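You operate a simulated robot arm through the tools that you are given. There is no shell and no other tool.

Carry out the task below with a simulated robot arm. There is one attempt and no reset: what you move stays moved.

## Task
Set the spring anchor for the black shell and let it float in the green band.
Fine: anchor at the weight printed on the shell and shell on the lift plate before the latch is freed; hands off the plate; latch it again. Set down upright: what you pick out.

Only the result counts: the job must be done as asked and must still hold three seconds after the hand-in. Knocking over, shifting, dropping, spilling or breaking anything else fails it.

## Robot
A 7-joint arm with a two-finger parallel gripper, fixed in place. Base frame: the origin is at the foot of the arm, x ahead of it, y to its left, z up; the work surface is at about z = 0.78. Units: m, degrees, N and s.
Its first joint turns from -166.0 to 166.0 degrees. Payload 4.4 kg.
The TCP is the grasp point between the finger pads, 0.023 m short of the fingertips. In the tool frame z runs along the fingers and y along their closing line. Largest opening 0.094 m; finger width 0.038, thickness 0.01; the body of the gripper, 0.054 by 0.096 m, starts 0.039 m behind the TCP.
Orientation is that of the tool frame in the base frame, as a unit quaternion [w, x, y, z]. With the fingers straight down and closing along the base's y, the tool's x points along the base's -x, its y along +y and its z along -z.

## Interface
- The arm moves only by the tool arm_command. Its argument "deltas" is a list of rows, each a list of 6 numbers: the shift along the tool's x, y, z in m, then the turn, a rotation vector about the tool's x, y, z in degrees. In form: [[tx, ty, tz, ax, ay, az], ...]. A call has 1 to 20 rows; each row shifts and turns the commanded pose from where the row before left it, along the tool's axes as they then stand. "jaw" is the closure in counts, from 0 (fully open) to 255 (shut), set as the call begins (left out, the last holds). Each row takes 0.2 s and may step no farther than 0.05 m and 8.6 degrees from the row before; otherwise, or with a gripper value out of range, the whole call is refused. A pose out of reach is approached as far as the arm can. The call stops where the force on the tool passes 70 N (or 10 N more than at its start, if that is more) or the arm is blocked; 0.2 s more then pass. Each finger travels about 0.072 m/s and halts on what it meets, pressing with about 24 N; the grip force reading is that of the motor and also rises with nothing between the fingers. The clock runs only during rows and for 0.2 s after the last one: add rows that do not move to give the fingers time. It gives the time, the measured TCP pose, the force on the tool (base axes), the opening and the grip force at its end, in the units of the frame above (readings bear some noise), with the torque about the TCP (base axes, N m) and any sound that the robot's microphone picked up.
- Cameras (640 x 400 px; columns grow to the right, rows downward): "scene" is fixed at [0.4023, 0.5001, 1.38]; the picture's right is [-0.68, -0.73, 0.00], its down [-0.65, 0.61, -0.46] and it looks along [0.34, -0.32, -0.89] (base axes); focal length 214 px, centre (320, 200). "wrist" rides on the gripper at [0.086, 0.016, -0.074] in the tool frame; the picture's right is [-0.18, 0.98, 0.00], its down [-0.58, -0.11, -0.81] and it looks along [-0.79, -0.15, 0.59] (tool axes); focal length 243 px, centre (320, 200). There is no depth. A picture from a camera that has moved, and an enlarged one, comes with that camera's place and axes in the base frame and with its lens.
- grab_frame(camera): a new picture of that camera. No time passes.
- zoom(camera, box): a new picture of the part [left, top, right, bottom] of that camera's present view, enlarged. No time passes.
- hand_in(): hands the job in; it is judged then, once.

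Places have to be worked out from the pictures, the camera data and where the tool is seen. Open the gripper and draw the arm clear of the work before you hand the job in, unless the task says otherwise.

The tools are called after ">>>" as name(argument=value, ...) on one line, values as JSON. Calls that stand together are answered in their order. arm_command: Moves the arm, as the interface text tells. Its arguments: {"type":"object","properties":{"deltas":{"type":"array"},"jaw":{"type":"number"}},"required":["deltas"]} The other tools are called the same way: grab_frame (camera) takes a picture; zoom (camera, box) takes an enlarged picture of a part of a camera's view; hand_in () hands the job in.

At the start:

```text
time_s: 0.0
position: [0.6074, 0.0852, 1.1643]
ee_rot: [0.0, 0.001, 1.0, -0.001]
wrist_force: [0.1, 0.0, 0.1]
torque: [-0.01, 0.0, 0.04]
gripper_width: 0.094
grasp_force: 0.1
```

scene: 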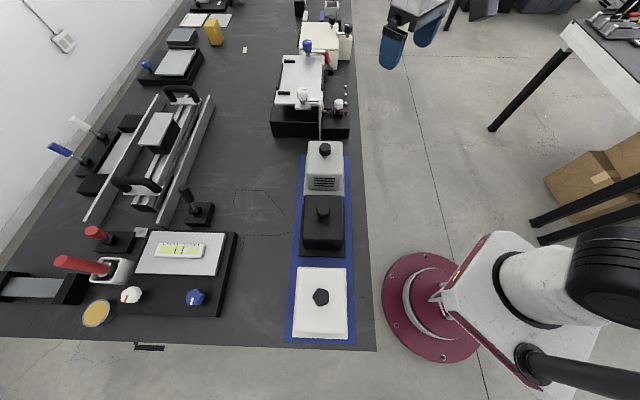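
wrist: 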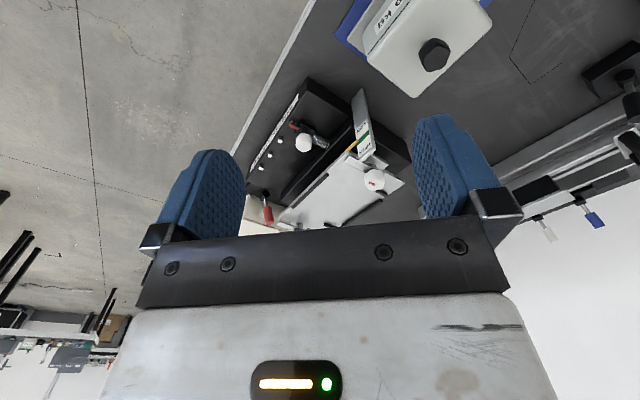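

I start by taking closer looks at the work area: the shells on the blue mat and the mechanism with the plate, scale and latch.

>>> zoom(camera="scene", box=[260, 10, 380, 140])

>>> zoom(camera="scene", box=[270, 130, 380, 350])

>>> zoom(camera="scene", box=[40, 200, 260, 340])

>>> zoom(camera="scene", box=[40, 70, 240, 240])

>>> zoom(camera="scene", box=[120, 0, 260, 100])

```text
3.08 times, centred on (320, 75) of scene
camera zoom: at [0.4023, 0.5001, 1.38], right [-0.68, -0.73, 0.0], down [-0.65, 0.61, -0.46], along [0.34, -0.32, -0.89], focal length 660 px, centre (320, 585)
```

zoom: 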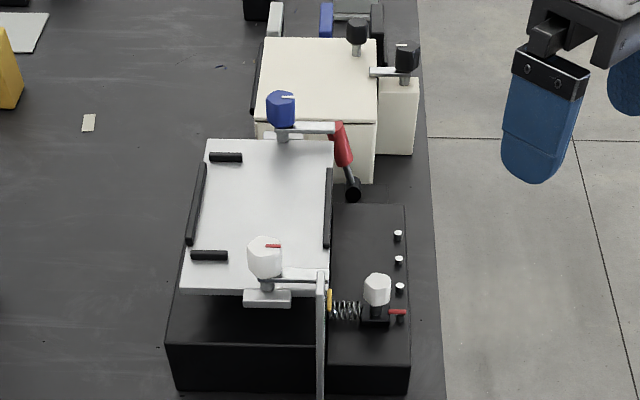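

```text
1.82 times, centred on (325, 240) of scene
camera zoom: at [0.4023, 0.5001, 1.38], right [-0.68, -0.73, 0.0], down [-0.65, 0.61, -0.46], along [0.34, -0.32, -0.89], focal length 390 px, centre (311, 127)
```

zoom: 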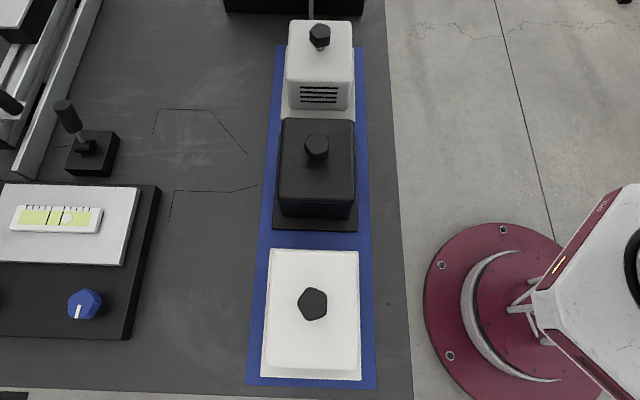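

```text
2.86 times, centred on (150, 270) of scene
camera zoom: at [0.4023, 0.5001, 1.38], right [-0.68, -0.73, 0.0], down [-0.65, 0.61, -0.46], along [0.34, -0.32, -0.89], focal length 613 px, centre (806, 0)
```

zoom: 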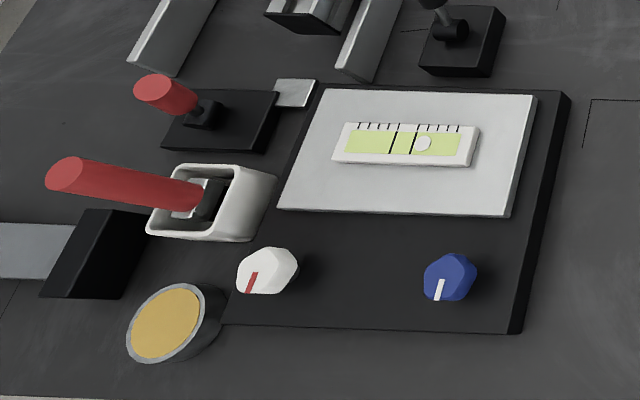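

```text
2.35 times, centred on (140, 155) of scene
camera zoom: at [0.4023, 0.5001, 1.38], right [-0.68, -0.73, 0.0], down [-0.65, 0.61, -0.46], along [0.34, -0.32, -0.89], focal length 505 px, centre (744, 306)
```

zoom: 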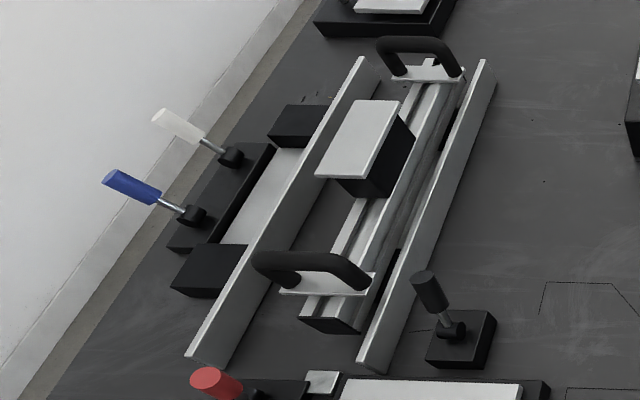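

```text
4.00 times, centred on (190, 50) of scene
camera zoom: at [0.4023, 0.5001, 1.38], right [-0.68, -0.73, 0.0], down [-0.65, 0.61, -0.46], along [0.34, -0.32, -0.89], focal length 858 px, centre (840, 800)
```

zoom: 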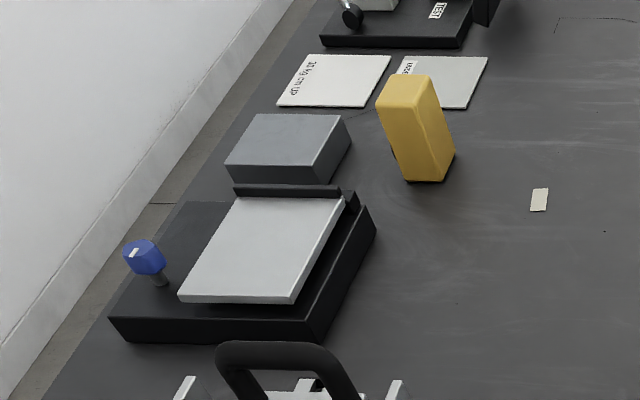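

The far station with a spring, a plate with fences and knobs looks like the spring lift. I'll zoom the wrist view on it and the labels.

>>> zoom(camera="wrist", box=[235, 70, 425, 240])

>>> zoom(camera="wrist", box=[330, 0, 500, 100])

>>> zoom(camera="scene", box=[285, 0, 365, 60])

>>> zoom(camera="scene", box=[265, 85, 355, 140])

```text
2.35 times, centred on (330, 155) of wrist
camera zoom: at [0.5204, 0.1003, 1.2393], right [0.18, 0.98, 0.0], down [0.58, -0.11, 0.81], along [0.79, -0.15, -0.59], focal length 571 px, centre (296, 306)
```

zoom: 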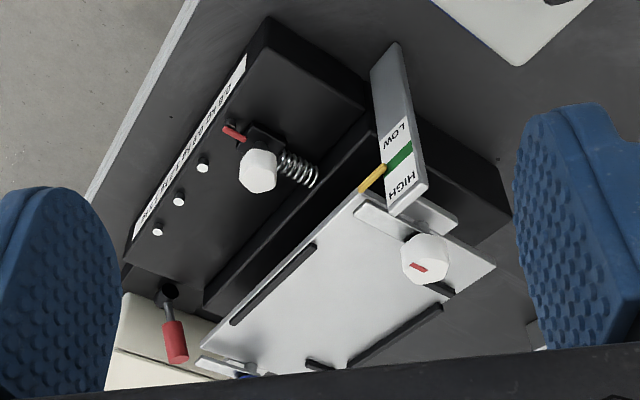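

```text
3.76 times, centred on (415, 50) of wrist
camera zoom: at [0.5204, 0.1003, 1.2393], right [0.18, 0.98, 0.0], down [0.58, -0.11, 0.81], along [0.79, -0.15, -0.59], focal length 913 px, centre (-38, 765)
```

zoom: 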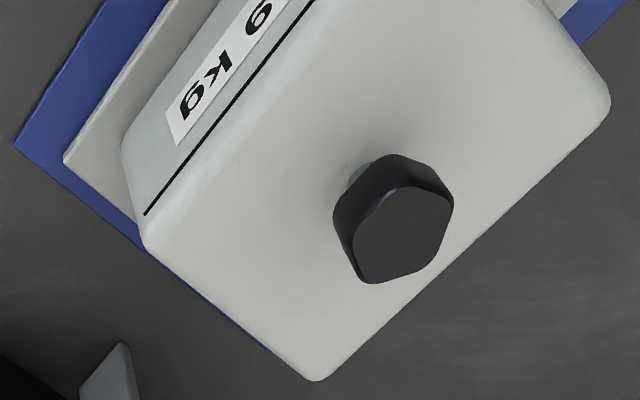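

```text
6.67 times, centred on (325, 30) of scene
camera zoom: at [0.4023, 0.5001, 1.38], right [-0.68, -0.73, 0.0], down [-0.65, 0.61, -0.46], along [0.34, -0.32, -0.89], focal length 1430 px, centre (287, 1333)
```

zoom: 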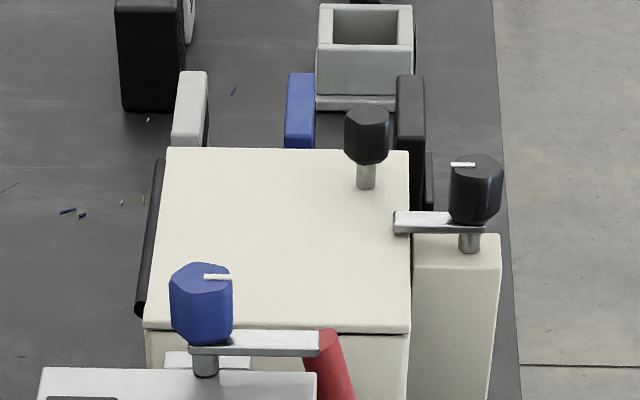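

```text
7.11 times, centred on (310, 112) of scene
camera zoom: at [0.4023, 0.5001, 1.38], right [-0.68, -0.73, 0.0], down [-0.65, 0.61, -0.46], along [0.34, -0.32, -0.89], focal length 1525 px, centre (391, 822)
```

zoom: 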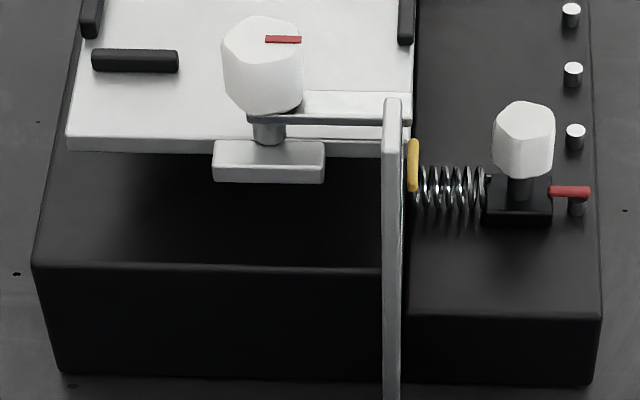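

The station has a LOW/green/HIGH gauge and a spring anchor with marked positions. It sits around (0.83–1.1, −0.1–0.2). Next I move the wrist camera to the robot side of the mat to read the black shell's label.

>>> arm_command(deltas=[[0.0312, 0.0125, 0.0273, 0, 0, 0], [0.0312, 0.0125, 0.0273, 0, 0, 0], [0.0312, 0.0125, 0.0273, 0, 0, 0], [0.0312, 0.0125, 0.0273, 0, 0, 0], [0.0312, 0.0125, 0.0273, 0, 0, 0], [0.0312, 0.0125, 0.0273, 0, 0, 0], [0, 0, 0, 0, 0, -8], [0, 0, 0, 0, 0, -8], [0, 0, 0, 0, 0, -8], [0, 0, 0, 0, 0, -8], [0, 0, 0, 0, 0, -8], [0, 0, 0, 0, 0, -8], [0, 0, 0, 0, 0, -8]], jaw=0)

>>> grab_frame(camera="wrist")

```text
time_s: 2.8
position: [0.4209, 0.1593, 1.0007]
ee_rot: [-0.001, -0.47, 0.883, 0.0]
wrist_force: [0.1, 0.6, -1.1]
torque: [-0.01, 0.0, 0.01]
gripper_width: 0.0938
grasp_force: 0.1
```

```text
taken
camera wrist: at [0.358, 0.096, 1.0755], right [-0.71, 0.7, 0.0], down [0.41, 0.42, 0.81], along [0.56, 0.58, -0.59], focal length 243 px, centre (320, 200)
```

wrist: 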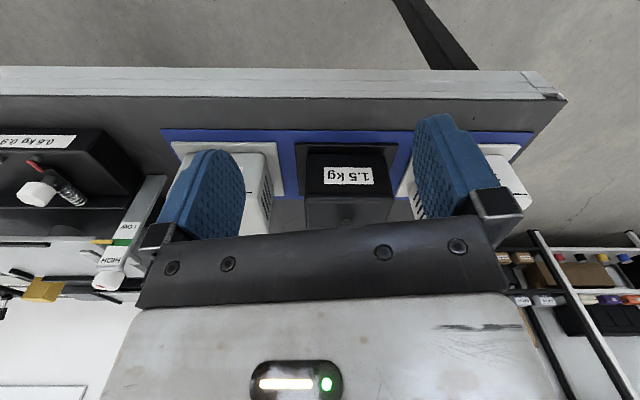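

The black shell label is visible. I zoom in on it and on the station scale.

>>> zoom(camera="wrist", box=[280, 130, 420, 225])

>>> zoom(camera="wrist", box=[0, 110, 180, 300])

>>> grab_frame(camera="scene")

```text
4.21 times, centred on (350, 178) of wrist
camera zoom: at [0.358, 0.096, 1.0755], right [-0.71, 0.7, 0.0], down [0.41, 0.42, 0.81], along [0.56, 0.58, -0.59], focal length 1022 px, centre (194, 295)
```

zoom: 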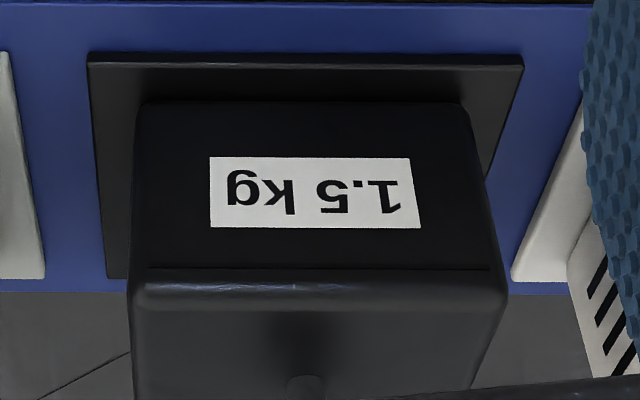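

```text
2.11 times, centred on (90, 205) of wrist
camera zoom: at [0.358, 0.096, 1.0755], right [-0.71, 0.7, 0.0], down [0.41, 0.42, 0.81], along [0.56, 0.58, -0.59], focal length 511 px, centre (804, 190)
```

zoom: 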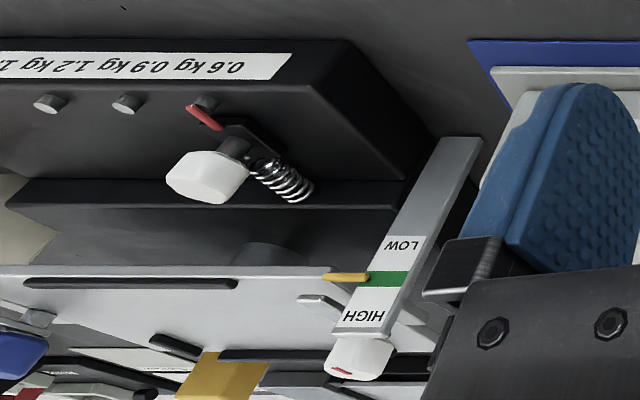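

```text
taken
```

scene: 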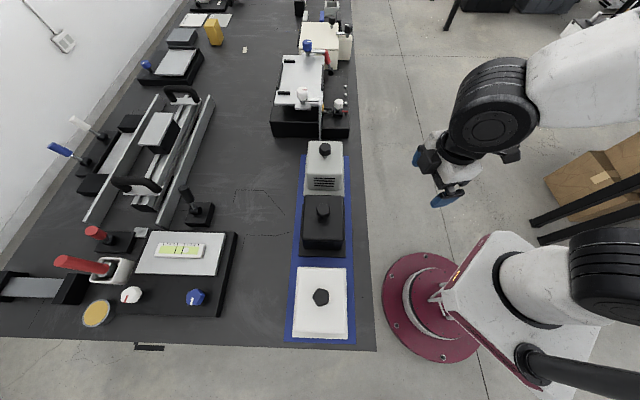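

The black shell reads 1.5 kg. The scale runs 0.6, 0.9, 1.2, 1.(5) kg, with the anchor now at 0.6. I move along the robot side for a close look at the anchor, the gauge and the latch.

>>> arm_command(deltas=[[0.0111, -0.0421, -0.0038, 0, 0, 0], [0.0111, -0.0421, -0.0038, 0, 0, 0], [0.0111, -0.0421, -0.0038, 0, 0, 0], [0.0111, -0.0421, -0.0038, 0, 0, 0], [0.0111, -0.0421, -0.0038, 0, 0, 0], [0.0111, -0.0421, -0.0038, 0, 0, 0], [0.0111, -0.0421, -0.0038, 0, 0, 0], [0.0111, -0.0421, -0.0038, 0, 0, 0], [0.0111, -0.0421, -0.0038, 0, 0, 0], [0.0111, -0.0421, -0.0038, 0, 0, 0], [0.0111, -0.0421, -0.0038, 0, 0, 0]])

>>> grab_frame(camera="wrist")

```text
time_s: 5.2
position: [0.7364, -0.2021, 1.0444]
ee_rot: [0.0, -0.47, 0.883, 0.0]
wrist_force: [0.4, 0.2, 0.3]
torque: [0.0, -0.03, 0.01]
gripper_width: 0.094
grasp_force: 0.1
```

```text
taken
camera wrist: at [0.6737, -0.2658, 1.1183], right [-0.71, 0.7, 0.0], down [0.41, 0.42, 0.81], along [0.57, 0.57, -0.59], focal length 243 px, centre (320, 200)
```

wrist: 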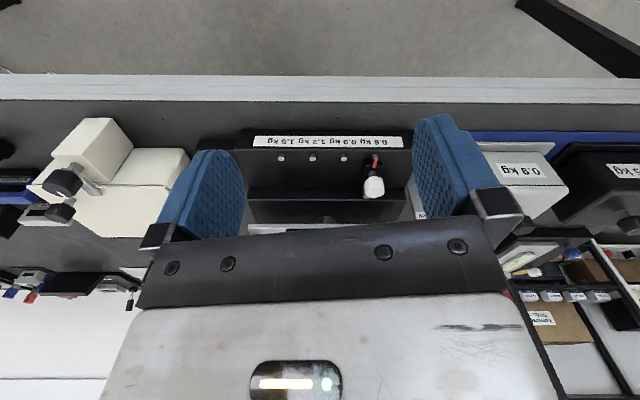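

I zoom on the anchor slide between the fingers.

>>> zoom(camera="wrist", box=[230, 115, 430, 235])

>>> zoom(camera="scene", box=[270, 40, 350, 140])

```text
3.20 times, centred on (330, 175) of wrist
camera zoom: at [0.6737, -0.2658, 1.1183], right [-0.71, 0.7, 0.0], down [0.41, 0.42, 0.81], along [0.57, 0.57, -0.59], focal length 776 px, centre (288, 280)
```

zoom: 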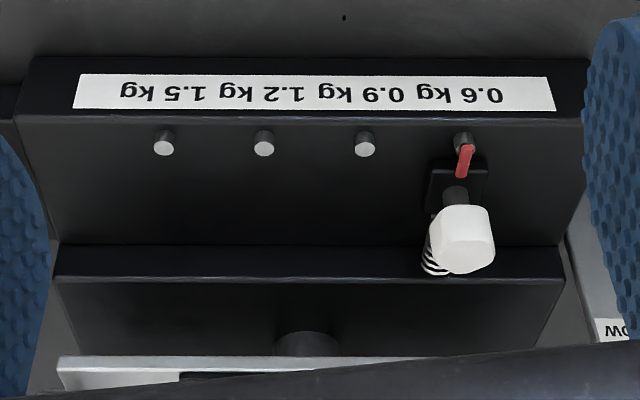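

```text
4.00 times, centred on (310, 90) of scene
camera zoom: at [0.4023, 0.5001, 1.38], right [-0.68, -0.73, 0.0], down [-0.65, 0.61, -0.46], along [0.34, -0.32, -0.89], focal length 858 px, centre (360, 640)
```

zoom: 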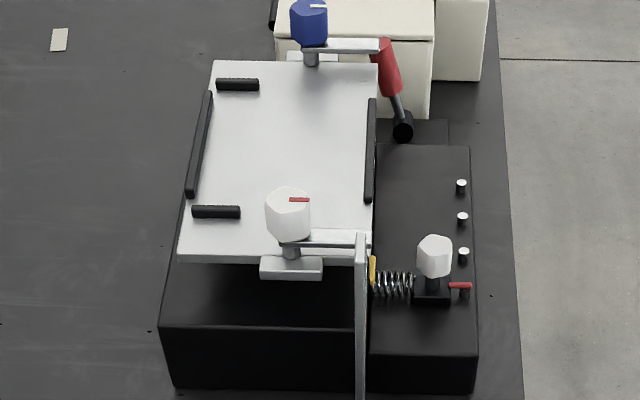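

The anchor's stem, red pointer and the four pegs are clear. I raise and advance the camera to see the plate's latches and the red lever more closely.

>>> arm_command(deltas=[[-0.0, 0, -0.045, 0, 0, 0], [-0.0, 0, -0.045, 0, 0, 0], [0, 0, -0.045, 0, 0, 0], [-0.0386, -0.0064, 0, 0, 0, 0], [-0.0386, -0.0064, 0, 0, 0, 0], [-0.0386, -0.0064, 0, 0, 0, 0], [-0.0386, -0.0064, 0, 0, 0, 0], [-0.0386, -0.0064, 0, 0, 0, 0]])

>>> grab_frame(camera="wrist")

>>> zoom(camera="wrist", box=[230, 0, 430, 235])

```text
time_s: 7.0
position: [0.8718, -0.0575, 1.1779]
ee_rot: [0.0, -0.469, 0.883, 0.0]
wrist_force: [0.2, 0.0, -0.1]
torque: [-0.02, 0.03, 0.0]
gripper_width: 0.0939
grasp_force: 0.0
```

```text
taken
camera wrist: at [0.8089, -0.1202, 1.2523], right [-0.71, 0.7, 0.0], down [0.41, 0.42, 0.81], along [0.57, 0.57, -0.59], focal length 243 px, centre (320, 200)
```

wrist: 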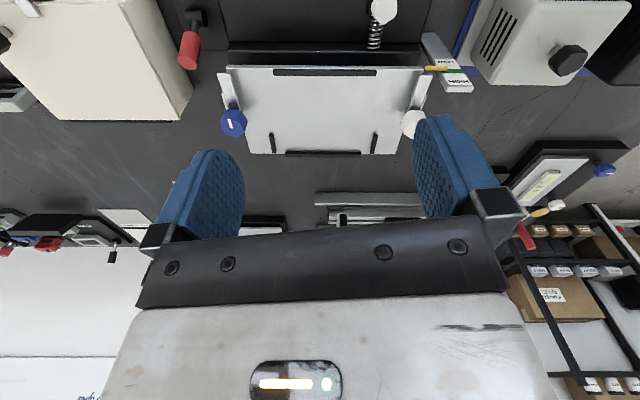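

```text
1.70 times, centred on (330, 118) of wrist
camera zoom: at [0.8089, -0.1202, 1.2523], right [-0.71, 0.7, 0.0], down [0.41, 0.42, 0.81], along [0.57, 0.57, -0.59], focal length 413 px, centre (303, 340)
```

zoom: 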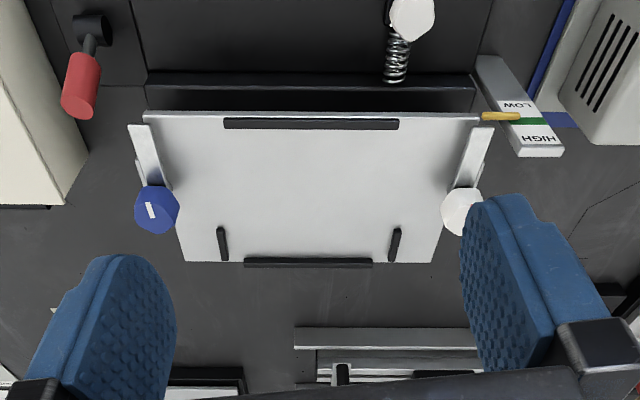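

Both plate ends have a swing-arm knob (white near, blue far), plus a red lever on the robot side. I'll swing the camera around to look along the station from the mat side, to see which arm actually covers the plate.

>>> arm_command(deltas=[[0, 0, 0, 0, 0, 8.2], [0, 0, 0, 0, 0, 8.2], [0, 0, 0, 0, 0, 8.2], [0, 0, 0, 0, 0, 8.2], [0, 0, 0, 0, 0, 8.2], [0, 0, 0, 0, 0, 8.2], [0, 0, 0, 0, 0, 8.2], [0, 0, 0, 0, 0, 8.2], [0, 0, 0, 0, 0, 8.2], [0, 0, 0, 0, 0, 8.2], [0, 0, 0, 0, 0, 8.0], [0.0323, 0.0288, 0.0153, 0, 0, 0], [0.0323, 0.0288, 0.0153, 0, 0, 0], [0.0323, 0.0288, 0.0153, 0, 0, 0], [0.0323, 0.0288, 0.0153, 0, 0, 0], [0.0323, 0.0288, 0.0153, 0, 0, 0], [0.0323, 0.0288, 0.0153, 0, 0, 0]])

>>> grab_frame(camera="wrist")

>>> zoom(camera="wrist", box=[210, 0, 440, 230])

```text
time_s: 10.6
position: [0.8061, 0.1924, 1.0872]
ee_rot: [-0.001, 0.293, 0.956, 0.0]
wrist_force: [0.1, 1.0, -0.1]
torque: [0.0, -0.03, 0.0]
gripper_width: 0.0938
grasp_force: 0.0
```

```text
taken
camera wrist: at [0.7427, 0.2536, 1.1608], right [0.7, 0.71, 0.0], down [0.42, -0.42, 0.81], along [0.57, -0.57, -0.59], focal length 243 px, centre (320, 200)
```

wrist: 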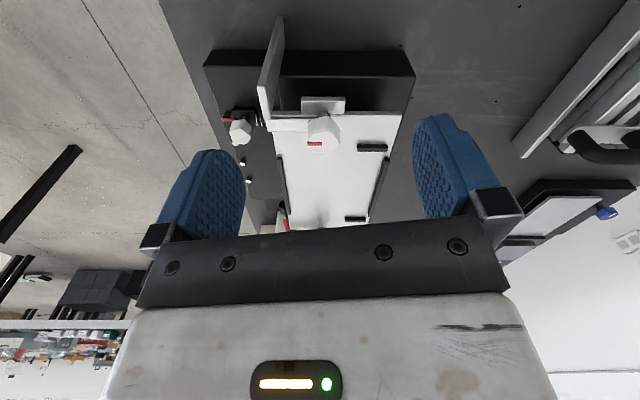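

```text
1.74 times, centred on (325, 115) of wrist
camera zoom: at [0.7427, 0.2536, 1.1608], right [0.7, 0.71, 0.0], down [0.42, -0.42, 0.81], along [0.57, -0.57, -0.59], focal length 422 px, centre (311, 348)
```

zoom: 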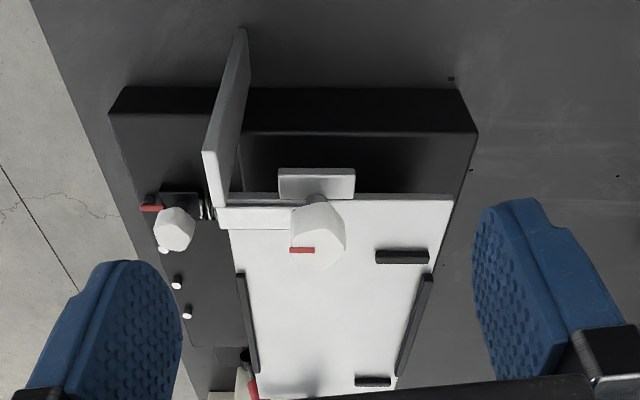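

I zoom tighter on the white knob, tab and arm.

>>> zoom(camera="wrist", box=[250, 70, 400, 165])

>>> zoom(camera="scene", box=[285, 30, 345, 68])

>>> zoom(camera="scene", box=[270, 75, 350, 125])

```text
4.21 times, centred on (325, 118) of wrist
camera zoom: at [0.7427, 0.2536, 1.1608], right [0.7, 0.71, 0.0], down [0.42, -0.42, 0.81], along [0.57, -0.57, -0.59], focal length 1022 px, centre (299, 547)
```

zoom: 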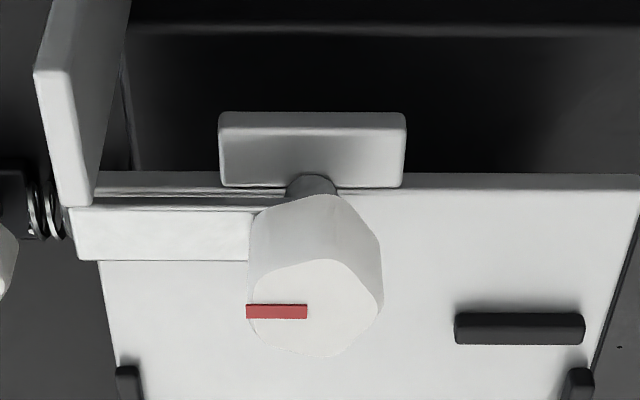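

```text
10.53 times, centred on (315, 49) of scene
camera zoom: at [0.4023, 0.5001, 1.38], right [-0.68, -0.73, 0.0], down [-0.65, 0.61, -0.46], along [0.34, -0.32, -0.89], focal length 2258 px, centre (373, 1790)
```

zoom: 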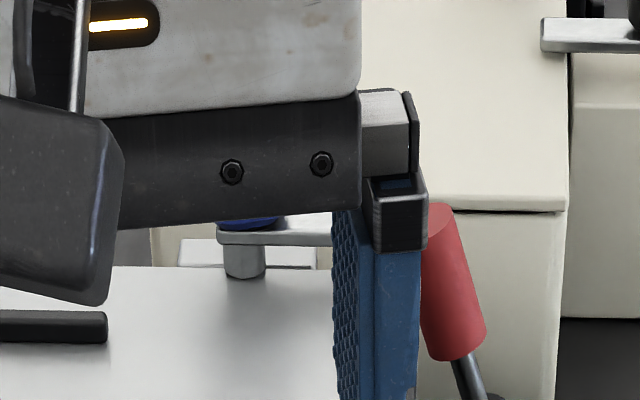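

```text
8.00 times, centred on (310, 100) of scene
camera zoom: at [0.4023, 0.5001, 1.38], right [-0.68, -0.73, 0.0], down [-0.65, 0.61, -0.46], along [0.34, -0.32, -0.89], focal length 1716 px, centre (400, 1000)
```

zoom: 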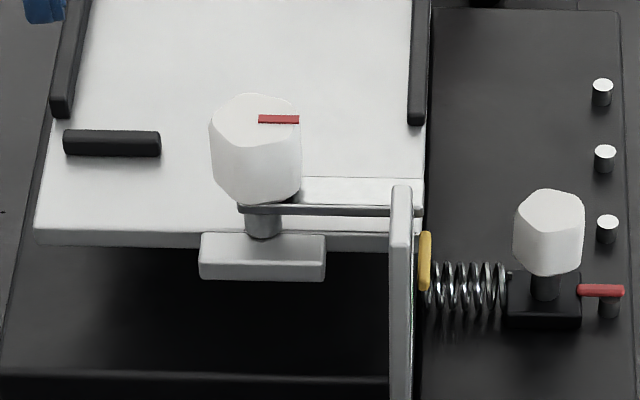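

The white knob's arm lies along the plate's near edge. To see whether its tab is fixed to the base or to the plate, I back off, tilt the tool forward so the camera looks nearly horizontal, and lower a little while staying above the shells (tops ≈0.91).

>>> arm_command(deltas=[[0.04, 0, 0, 0, 0, 0], [0.04, 0, 0, 0, 0, 0], [0.02, 0, 0, 0, 0, 0], [0, 0, 0, 0, -8, 0], [0, 0, 0, 0, -8, 0], [0, 0, 0, 0, -8, 0], [0.0212, 0, 0.0339, 0, 0, 0], [0.0212, 0, 0.0339, 0, 0, 0]])

>>> grab_frame(camera="wrist")

>>> zoom(camera="wrist", box=[220, 60, 430, 230])

```text
time_s: 12.4
position: [0.7129, 0.2557, 1.0077]
ee_rot: [0.2, 0.285, 0.936, -0.06]
wrist_force: [0.6, 0.4, 0.5]
torque: [0.03, 0.05, 0.0]
gripper_width: 0.0942
grasp_force: 0.2
```

```text
taken
camera wrist: at [0.6306, 0.3297, 1.0397], right [0.69, 0.72, 0.08], down [0.11, -0.2, 0.97], along [0.72, -0.66, -0.22], focal length 243 px, centre (320, 200)
```

wrist: 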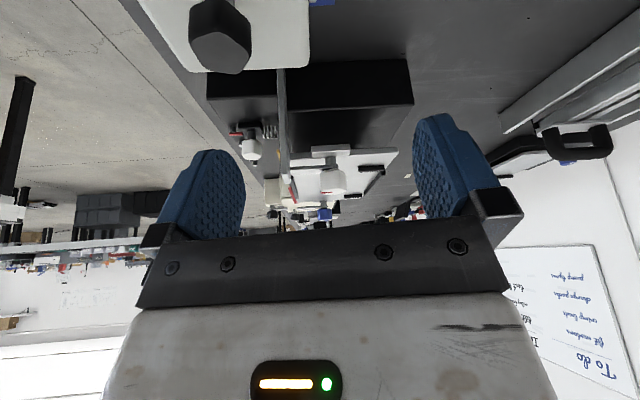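

```text
2.35 times, centred on (325, 145) of wrist
camera zoom: at [0.6306, 0.3297, 1.0397], right [0.69, 0.72, 0.08], down [0.11, -0.2, 0.97], along [0.72, -0.66, -0.22], focal length 571 px, centre (308, 329)
```

zoom: 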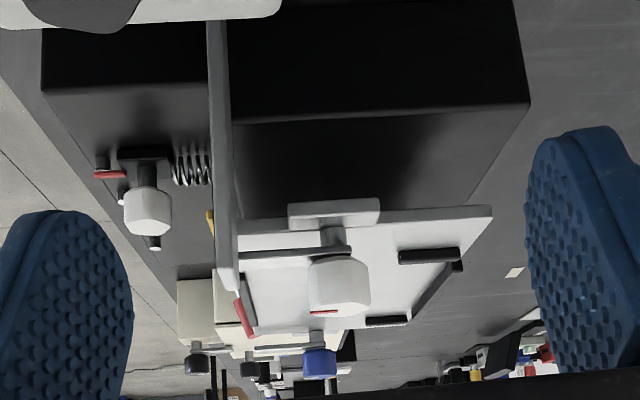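

I zoom in closer on the near end from this low angle.

>>> zoom(camera="wrist", box=[270, 120, 400, 220])

>>> zoom(camera="wrist", box=[270, 170, 350, 235])

```text
4.00 times, centred on (335, 170) of wrist
camera zoom: at [0.6306, 0.3297, 1.0397], right [0.69, 0.72, 0.08], down [0.11, -0.2, 0.97], along [0.72, -0.66, -0.22], focal length 970 px, centre (260, 320)
```

zoom: 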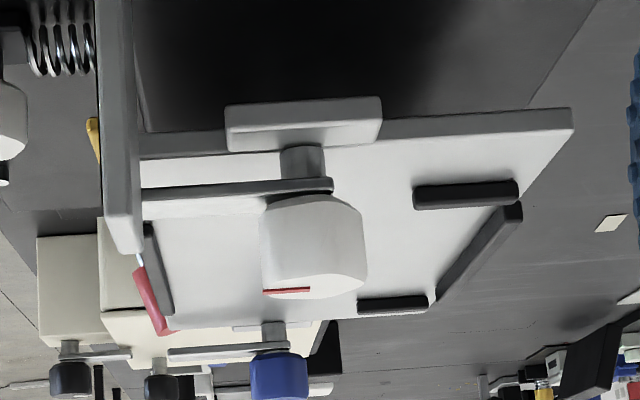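

```text
6.15 times, centred on (310, 202) of wrist
camera zoom: at [0.6306, 0.3297, 1.0397], right [0.69, 0.72, 0.08], down [0.11, -0.2, 0.97], along [0.72, -0.66, -0.22], focal length 1493 px, centre (382, 185)
```

zoom: 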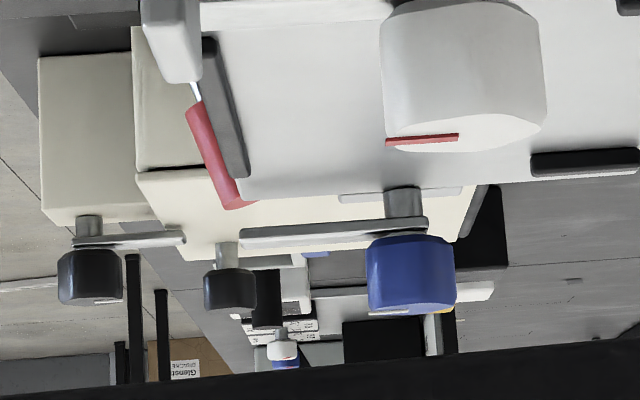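

The tabs carrying the white and blue turn-arms sit at the plate ends; it's not clear yet which is the actual latch. I'll inspect the red lever and far end up close: untilt, rise, swing back and approach from the robot side.

>>> arm_command(deltas=[[0, 0, 0, 0, 8, 0], [0, 0, 0, 0, 8, 0], [0, 0, 0, 0, 8, 0], [0, 0, -0.045, 0, 0, 0], [0, 0, -0.045, 0, 0, 0], [0, 0, 0, 0, 0, -8.2], [0, 0, 0, 0, 0, -8.2], [0, 0, 0, 0, 0, -8.2], [0, 0, 0, 0, 0, -8.2], [0, 0, 0, 0, 0, -8.2], [0, 0, 0, 0, 0, -8.2], [0, 0, 0, 0, 0, -8.2], [0, 0, 0, 0, 0, -8.2], [0, 0, 0, 0, 0, -8.2], [0, 0, 0, 0, 0, -8.2], [0, 0, 0, 0, 0, -8.0]])

>>> arm_command(deltas=[[0.0282, -0.0378, 0.004, 0, 0, 0], [0.0282, -0.0378, 0.004, 0, 0, 0], [0.0282, -0.0378, 0.004, 0, 0, 0], [0.0282, -0.0378, 0.004, 0, 0, 0], [0.0282, -0.0378, 0.004, 0, 0, 0], [0.0282, -0.0378, 0.004, 0, 0, 0], [0.0282, -0.0378, 0.004, 0, 0, 0], [0.0282, -0.0378, 0.004, 0, 0, 0], [0.0282, -0.0378, 0.004, 0, 0, 0], [0.0282, -0.0378, 0.004, 0, 0, 0], [0.0282, -0.0378, 0.004, 0, 0, 0], [0.0282, -0.0378, 0.004, 0, 0, 0]])

>>> grab_frame(camera="wrist")

>>> zoom(camera="wrist", box=[230, 60, 430, 235])

```text
time_s: 15.8
position: [0.7151, 0.2547, 1.0977]
ee_rot: [0.0, -0.47, 0.883, 0.0]
wrist_force: [0.2, -0.2, -0.1]
torque: [-0.01, 0.0, 0.0]
gripper_width: 0.0942
grasp_force: 0.0
```

```text
time_s: 18.4
position: [0.9027, -0.2792, 1.0476]
ee_rot: [0.0, -0.47, 0.883, -0.002]
wrist_force: [0.6, 0.2, 1.3]
torque: [0.0, -0.02, 0.0]
gripper_width: 0.094
grasp_force: 0.0
```

```text
taken
camera wrist: at [0.8397, -0.3418, 1.1223], right [-0.71, 0.7, 0.0], down [0.41, 0.42, 0.81], along [0.57, 0.57, -0.59], focal length 243 px, centre (320, 200)
```

wrist: 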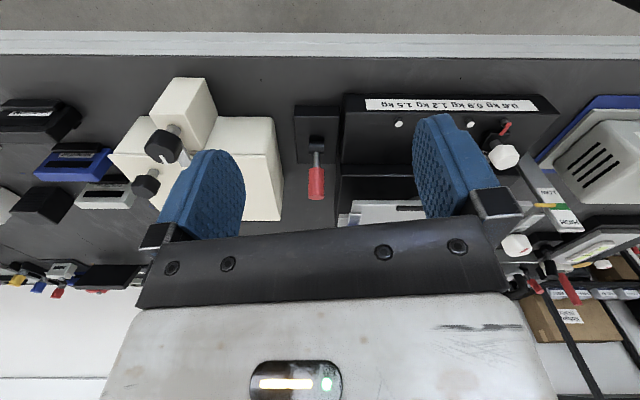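

```text
2.29 times, centred on (330, 148) of wrist
camera zoom: at [0.8397, -0.3418, 1.1223], right [-0.71, 0.7, 0.0], down [0.41, 0.42, 0.81], along [0.57, 0.57, -0.59], focal length 555 px, centre (297, 320)
```

zoom: 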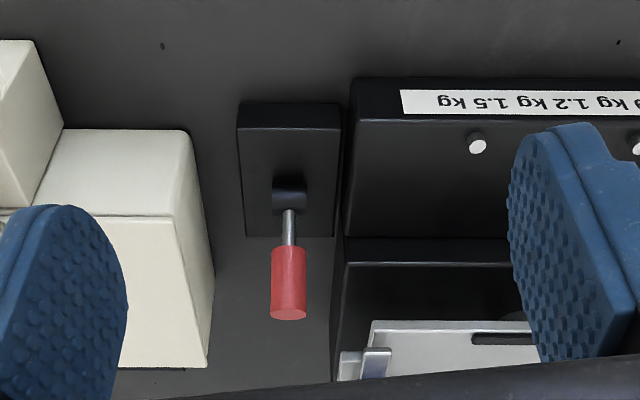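

The anchor knob axis is at about (0.828, 0.010) with its top at z≈0.882. The pegs are spaced ≈0.05 m along (0.71, −0.70). I line the jaws up with the slide direction and hover above the anchor knob.

>>> arm_command(deltas=[[0, 0, 0, 0, 0, 5.4], [0, 0, 0, 0, 0, 5.4], [-0.0218, 0.0367, 0, 0, 0, 0], [-0.0218, 0.0367, 0, 0, 0, 0], [-0.0218, 0.0367, 0, 0, 0, 0], [-0.0218, 0.0367, 0, 0, 0, 0], [-0.0218, 0.0367, 0, 0, 0, 0], [-0.0218, 0.0367, 0, 0, 0, 0], [-0.0218, 0.0367, 0, 0, 0, 0], [0, 0, 0.0325, 0, 0, 0], [0, 0, 0.0325, 0, 0, 0], [0, 0, 0.0325, 0, 0, 0], [0, 0, 0, 0, 0, 0]])

>>> grab_frame(camera="wrist")

>>> zoom(camera="scene", box=[265, 40, 365, 140])

```text
time_s: 21.2
position: [0.8277, 0.0106, 0.9495]
ee_rot: [0.0, -0.384, 0.923, 0.0]
wrist_force: [-1.0, -0.2, -0.6]
torque: [0.01, -0.02, -0.05]
gripper_width: 0.094
grasp_force: 0.1
```

```text
taken
camera wrist: at [0.7531, -0.0393, 1.0245], right [-0.57, 0.82, 0.0], down [0.49, 0.34, 0.81], along [0.66, 0.46, -0.59], focal length 243 px, centre (320, 200)
```

wrist: 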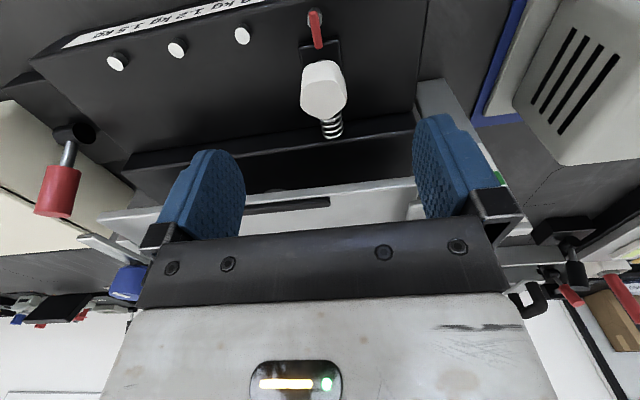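

```text
4.00 times, centred on (315, 90) of scene
camera zoom: at [0.4023, 0.5001, 1.38], right [-0.68, -0.73, 0.0], down [-0.65, 0.61, -0.46], along [0.34, -0.32, -0.89], focal length 858 px, centre (340, 640)
```

zoom: 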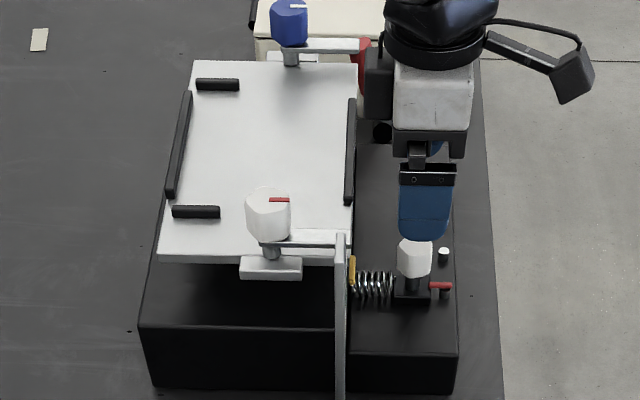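

The jaws straddle the anchor knob well, about 2 mm off at most. I descend to z≈0.872 with the jaws open.

>>> arm_command(deltas=[[0, 0, 0.026, 0, 0, 0], [0, 0, 0.026, 0, 0, 0], [0, 0, 0.0255, 0, 0, 0], [0, 0, 0, 0, 0, 0]])

>>> zoom(camera="scene", box=[315, 70, 375, 120])

>>> grab_frame(camera="wrist")

```text
time_s: 22.2
position: [0.8258, 0.0102, 0.8724]
ee_rot: [0.0, -0.384, 0.923, 0.0]
wrist_force: [-0.3, 0.5, -0.2]
torque: [0.01, 0.0, 0.01]
gripper_width: 0.0938
grasp_force: 0.0
```

```text
8.00 times, centred on (345, 95) of scene
camera zoom: at [0.4023, 0.5001, 1.38], right [-0.68, -0.73, 0.0], down [-0.65, 0.61, -0.46], along [0.34, -0.32, -0.89], focal length 1716 px, centre (120, 1040)
```

zoom: 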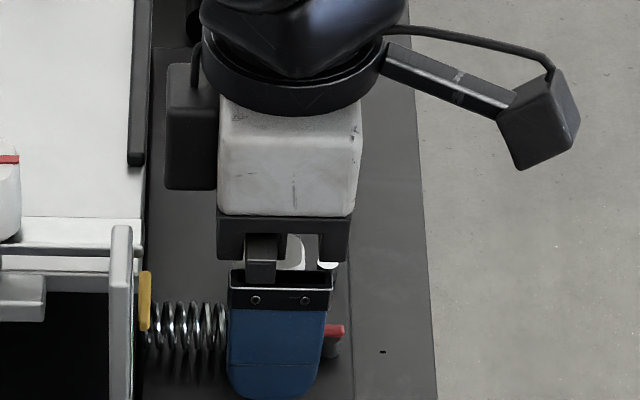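

```text
taken
camera wrist: at [0.7524, -0.0398, 0.9469], right [-0.57, 0.82, 0.0], down [0.49, 0.34, 0.81], along [0.66, 0.46, -0.59], focal length 243 px, centre (320, 200)
```

wrist: 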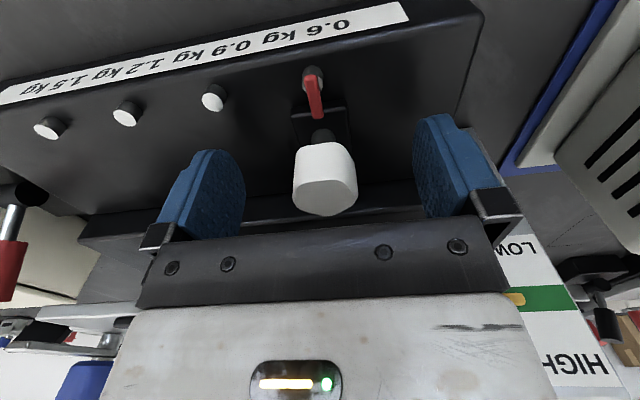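

The knob sits at the grasp point between the pads. I close the jaws on it and give them time.

>>> arm_command(deltas=[[0, 0, 0, 0, 0, 0], [0, 0, 0, 0, 0, 0], [0, 0, 0, 0, 0, 0], [0, 0, 0, 0, 0, 0], [0, 0, 0, 0, 0, 0]], jaw=255)

>>> grab_frame(camera="wrist")

```text
time_s: 23.4
position: [0.8252, 0.0109, 0.8738]
ee_rot: [0.0, -0.384, 0.923, 0.0]
wrist_force: [-2.7, 1.9, 0.7]
torque: [0.33, 0.31, 0.02]
gripper_width: 0.0316
grasp_force: 44.7
```

```text
taken
camera wrist: at [0.7523, -0.0398, 0.947], right [-0.57, 0.82, 0.0], down [0.49, 0.34, 0.81], along [0.66, 0.46, -0.59], focal length 243 px, centre (320, 200)
```

wrist: 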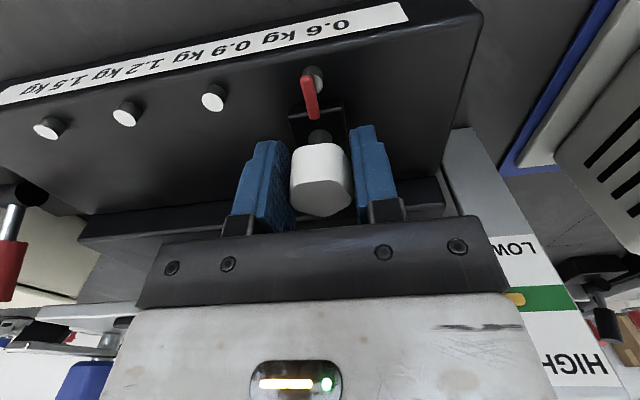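

The knob is held (opening 0.032). I try a small 10 mm drag along the slide toward 0.9 kg and watch the force.

>>> arm_command(deltas=[[0, -0.005, 0, 0, 0, 0], [0, -0.005, 0, 0, 0, 0], [0, 0, 0, 0, 0, 0]])

>>> grab_frame(camera="wrist")

```text
time_s: 24.2
position: [0.8333, 0.0039, 0.8724]
ee_rot: [0.0, -0.384, 0.923, 0.0]
wrist_force: [-2.8, 0.4, -10.0]
torque: [0.12, -0.8, 0.15]
gripper_width: 0.0317
grasp_force: 44.8
```

```text
taken
camera wrist: at [0.7596, -0.047, 0.947], right [-0.57, 0.82, 0.0], down [0.49, 0.34, 0.81], along [0.66, 0.46, -0.59], focal length 243 px, centre (320, 200)
```

wrist: 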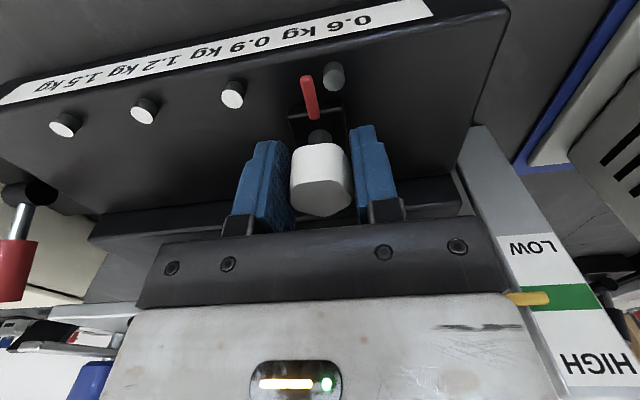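

The anchor slides freely with the knob. I continue along the slide by another 90 mm in small steps, monitoring side force.

>>> arm_command(deltas=[[0, -0.015, 0, 0, 0, 0], [0, -0.015, 0, 0, 0, 0], [0, -0.015, 0, 0, 0, 0], [0, -0.015, 0, 0, 0, 0], [0, -0.015, 0, 0, 0, 0], [0, -0.015, 0, 0, 0, 0], [0, 0, 0, 0, 0, 0]])

>>> grab_frame(camera="wrist")

```text
time_s: 25.8
position: [0.8986, -0.0607, 0.872]
ee_rot: [0.0, -0.385, 0.923, 0.0]
wrist_force: [-30.8, -24.9, -14.1]
torque: [-0.41, -0.08, 0.04]
gripper_width: 0.0315
grasp_force: 45.3
```

```text
taken
camera wrist: at [0.8245, -0.1106, 0.9474], right [-0.57, 0.82, 0.0], down [0.49, 0.34, 0.81], along [0.66, 0.46, -0.59], focal length 243 px, centre (320, 200)
```

wrist: 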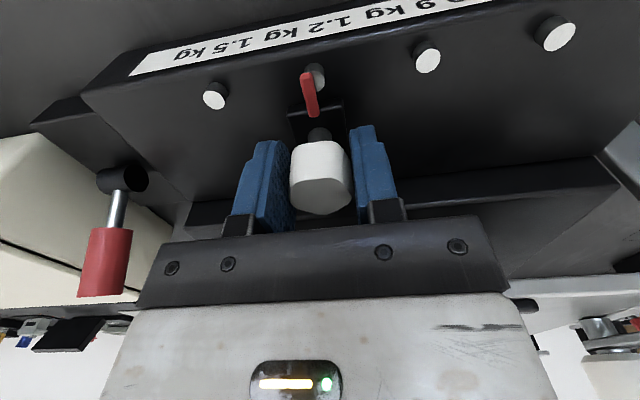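

The slide is carrying well, but there is ~40 N of side load, so my line drifts slightly away from the robot. I relax sideways by 2 mm toward the robot, then check before the last 0.05 m.

>>> arm_command(deltas=[[0.001, 0, 0.0005, 0, 0, 0], [0.001, 0, 0.0005, 0, 0, 0], [0, 0, 0, 0, 0, 0]])

```text
time_s: 26.6
position: [0.8967, -0.0602, 0.8738]
ee_rot: [0.001, -0.386, 0.923, 0.0]
wrist_force: [9.6, 15.1, -30.3]
torque: [0.44, 0.15, 0.09]
gripper_width: 0.0319
grasp_force: 45.3
```

Side load reversed to ~17 N, so the balance point is about 0.6 mm back. I trim that, undo the z change and read again.

>>> arm_command(deltas=[[-0.0006, 0, -0.001, 0, 0, 0], [0, 0, 0, 0, 0, 0], [0, 0, 0, 0, 0, 0]])

```text
time_s: 27.4
position: [0.8981, -0.0598, 0.8735]
ee_rot: [0.0, -0.384, 0.923, 0.0]
wrist_force: [8.7, 13.5, -38.8]
torque: [-0.26, -0.28, -0.01]
gripper_width: 0.0322
grasp_force: 44.9
```

Vertical load has crept to ~39 N, so I open to release the stress and then regrip the knob at this spot.

>>> arm_command(deltas=[[0, 0, 0, 0, 0, 0], [0, 0, 0, 0, 0, 0], [0, 0, 0, 0, 0, 0]], jaw=120)

>>> grab_frame(camera="wrist")

```text
time_s: 28.2
position: [0.8971, -0.0597, 0.8744]
ee_rot: [0.0, -0.384, 0.923, 0.0]
wrist_force: [-0.6, 0.4, 0.4]
torque: [-0.01, -0.02, 0.0]
gripper_width: 0.0495
grasp_force: 0.2
```

```text
taken
camera wrist: at [0.8242, -0.1107, 0.9492], right [-0.57, 0.82, 0.0], down [0.49, 0.34, 0.81], along [0.66, 0.46, -0.59], focal length 243 px, centre (320, 200)
```

wrist: 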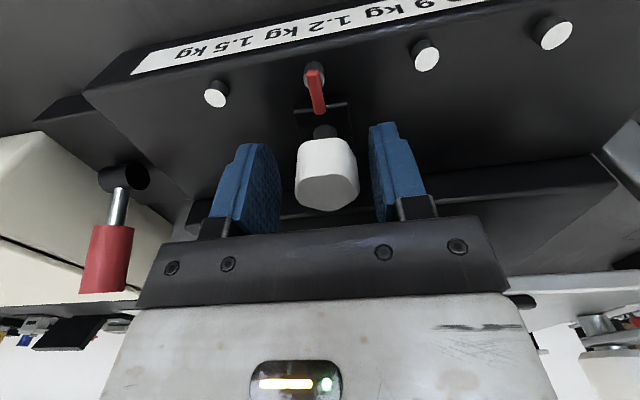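

Released, the anchor rests with its pointer on the 1.2 peg. I drop ~1.5 mm, regrip, then drag the final 0.05 m.

>>> arm_command(deltas=[[0, 0, 0.0015, 0, 0, 0], [0, 0, 0, 0, 0, 0], [0, 0, 0, 0, 0, 0], [0, 0, 0, 0, 0, 0]], jaw=255)

```text
time_s: 29.2
position: [0.8973, -0.0604, 0.8738]
ee_rot: [0.001, -0.384, 0.923, 0.0]
wrist_force: [0.1, 5.6, 19.9]
torque: [0.2, 0.48, 0.11]
gripper_width: 0.032
grasp_force: 44.9
```

>>> arm_command(deltas=[[0.0001, -0.01, 0, 0, 0, 0], [0.0001, -0.01, 0, 0, 0, 0], [0.0001, -0.01, 0, 0, 0, 0], [0.0001, -0.01, 0, 0, 0, 0], [0.0001, -0.01, 0, 0, 0, 0], [0, 0, 0, 0, 0, 0]])

>>> grab_frame(camera="wrist")

```text
time_s: 30.8
position: [0.9309, -0.095, 0.8733]
ee_rot: [-0.002, -0.385, 0.923, 0.001]
wrist_force: [-17.4, 14.7, 9.2]
torque: [-0.22, 0.02, 0.08]
gripper_width: 0.0319
grasp_force: 45.3
stopped in row 6: the force on the tool passed its limit at 71 N (the readings are from after the stop); the commanded pose is now the measured one
```

```text
taken
camera wrist: at [0.8577, -0.1449, 0.9471], right [-0.57, 0.82, 0.0], down [0.49, 0.34, 0.81], along [0.66, 0.46, -0.59], focal length 243 px, centre (320, 200)
```

wrist: 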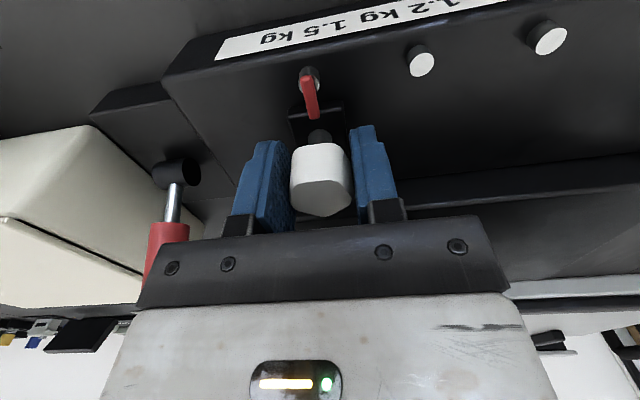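

The anchor reached the end of travel with its pointer on the 1.5 peg. I open the jaws and rise straight up to check it.

>>> arm_command(deltas=[[0, 0, 0, 0, 0, 0], [0, 0, 0, 0, 0, 0], [0, 0, 0, 0, 0, 0], [0, 0, -0.03, 0, 0, 0], [0, 0, -0.04, 0, 0, 0], [0, 0, -0.04, 0, 0, 0]], jaw=100)

>>> grab_frame(camera="wrist")

>>> zoom(camera="wrist", box=[230, 0, 430, 130])

>>> zoom(camera="scene", box=[265, 40, 365, 140])

```text
time_s: 32.2
position: [0.9306, -0.0945, 0.9796]
ee_rot: [-0.001, -0.386, 0.923, 0.001]
wrist_force: [0.2, -0.5, -0.3]
torque: [0.0, 0.0, 0.02]
gripper_width: 0.0571
grasp_force: 0.0
```

```text
taken
camera wrist: at [0.8571, -0.1462, 1.055], right [-0.57, 0.82, 0.0], down [0.49, 0.34, 0.81], along [0.66, 0.46, -0.59], focal length 243 px, centre (320, 200)
```

wrist: 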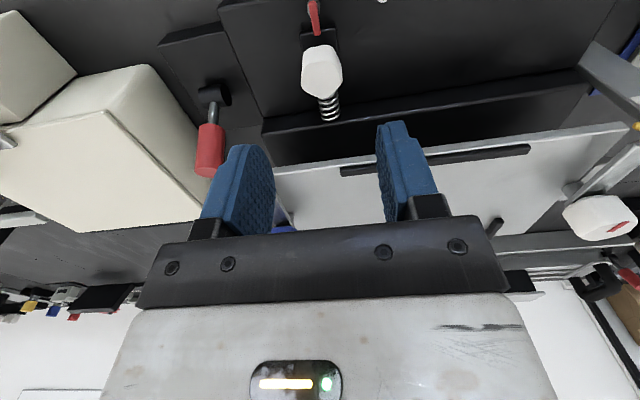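

```text
3.08 times, centred on (330, 65) of wrist
camera zoom: at [0.8571, -0.1462, 1.055], right [-0.57, 0.82, 0.0], down [0.49, 0.34, 0.81], along [0.66, 0.46, -0.59], focal length 746 px, centre (289, 615)
```

zoom: 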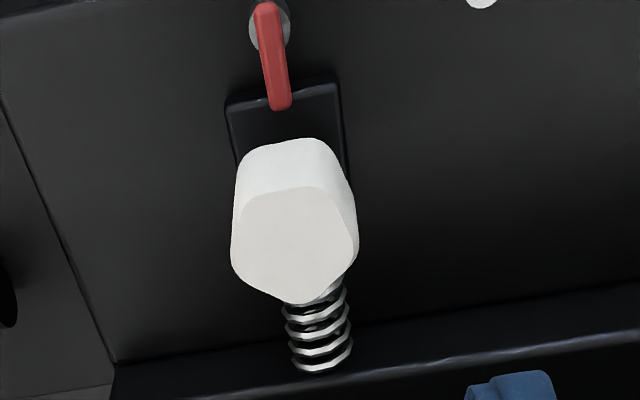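

```text
4.00 times, centred on (315, 90) of scene
camera zoom: at [0.4023, 0.5001, 1.38], right [-0.68, -0.73, 0.0], down [-0.65, 0.61, -0.46], along [0.34, -0.32, -0.89], focal length 858 px, centre (340, 640)
```

zoom: 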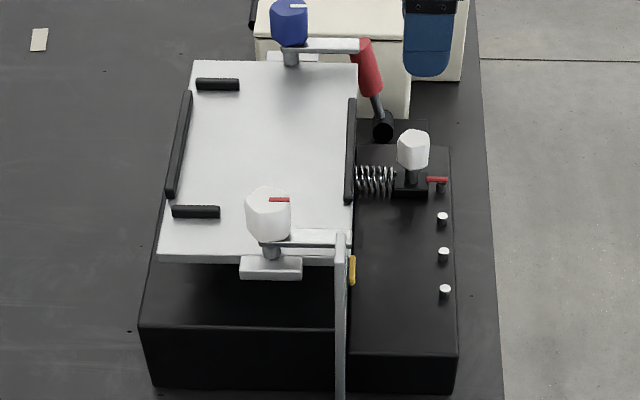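

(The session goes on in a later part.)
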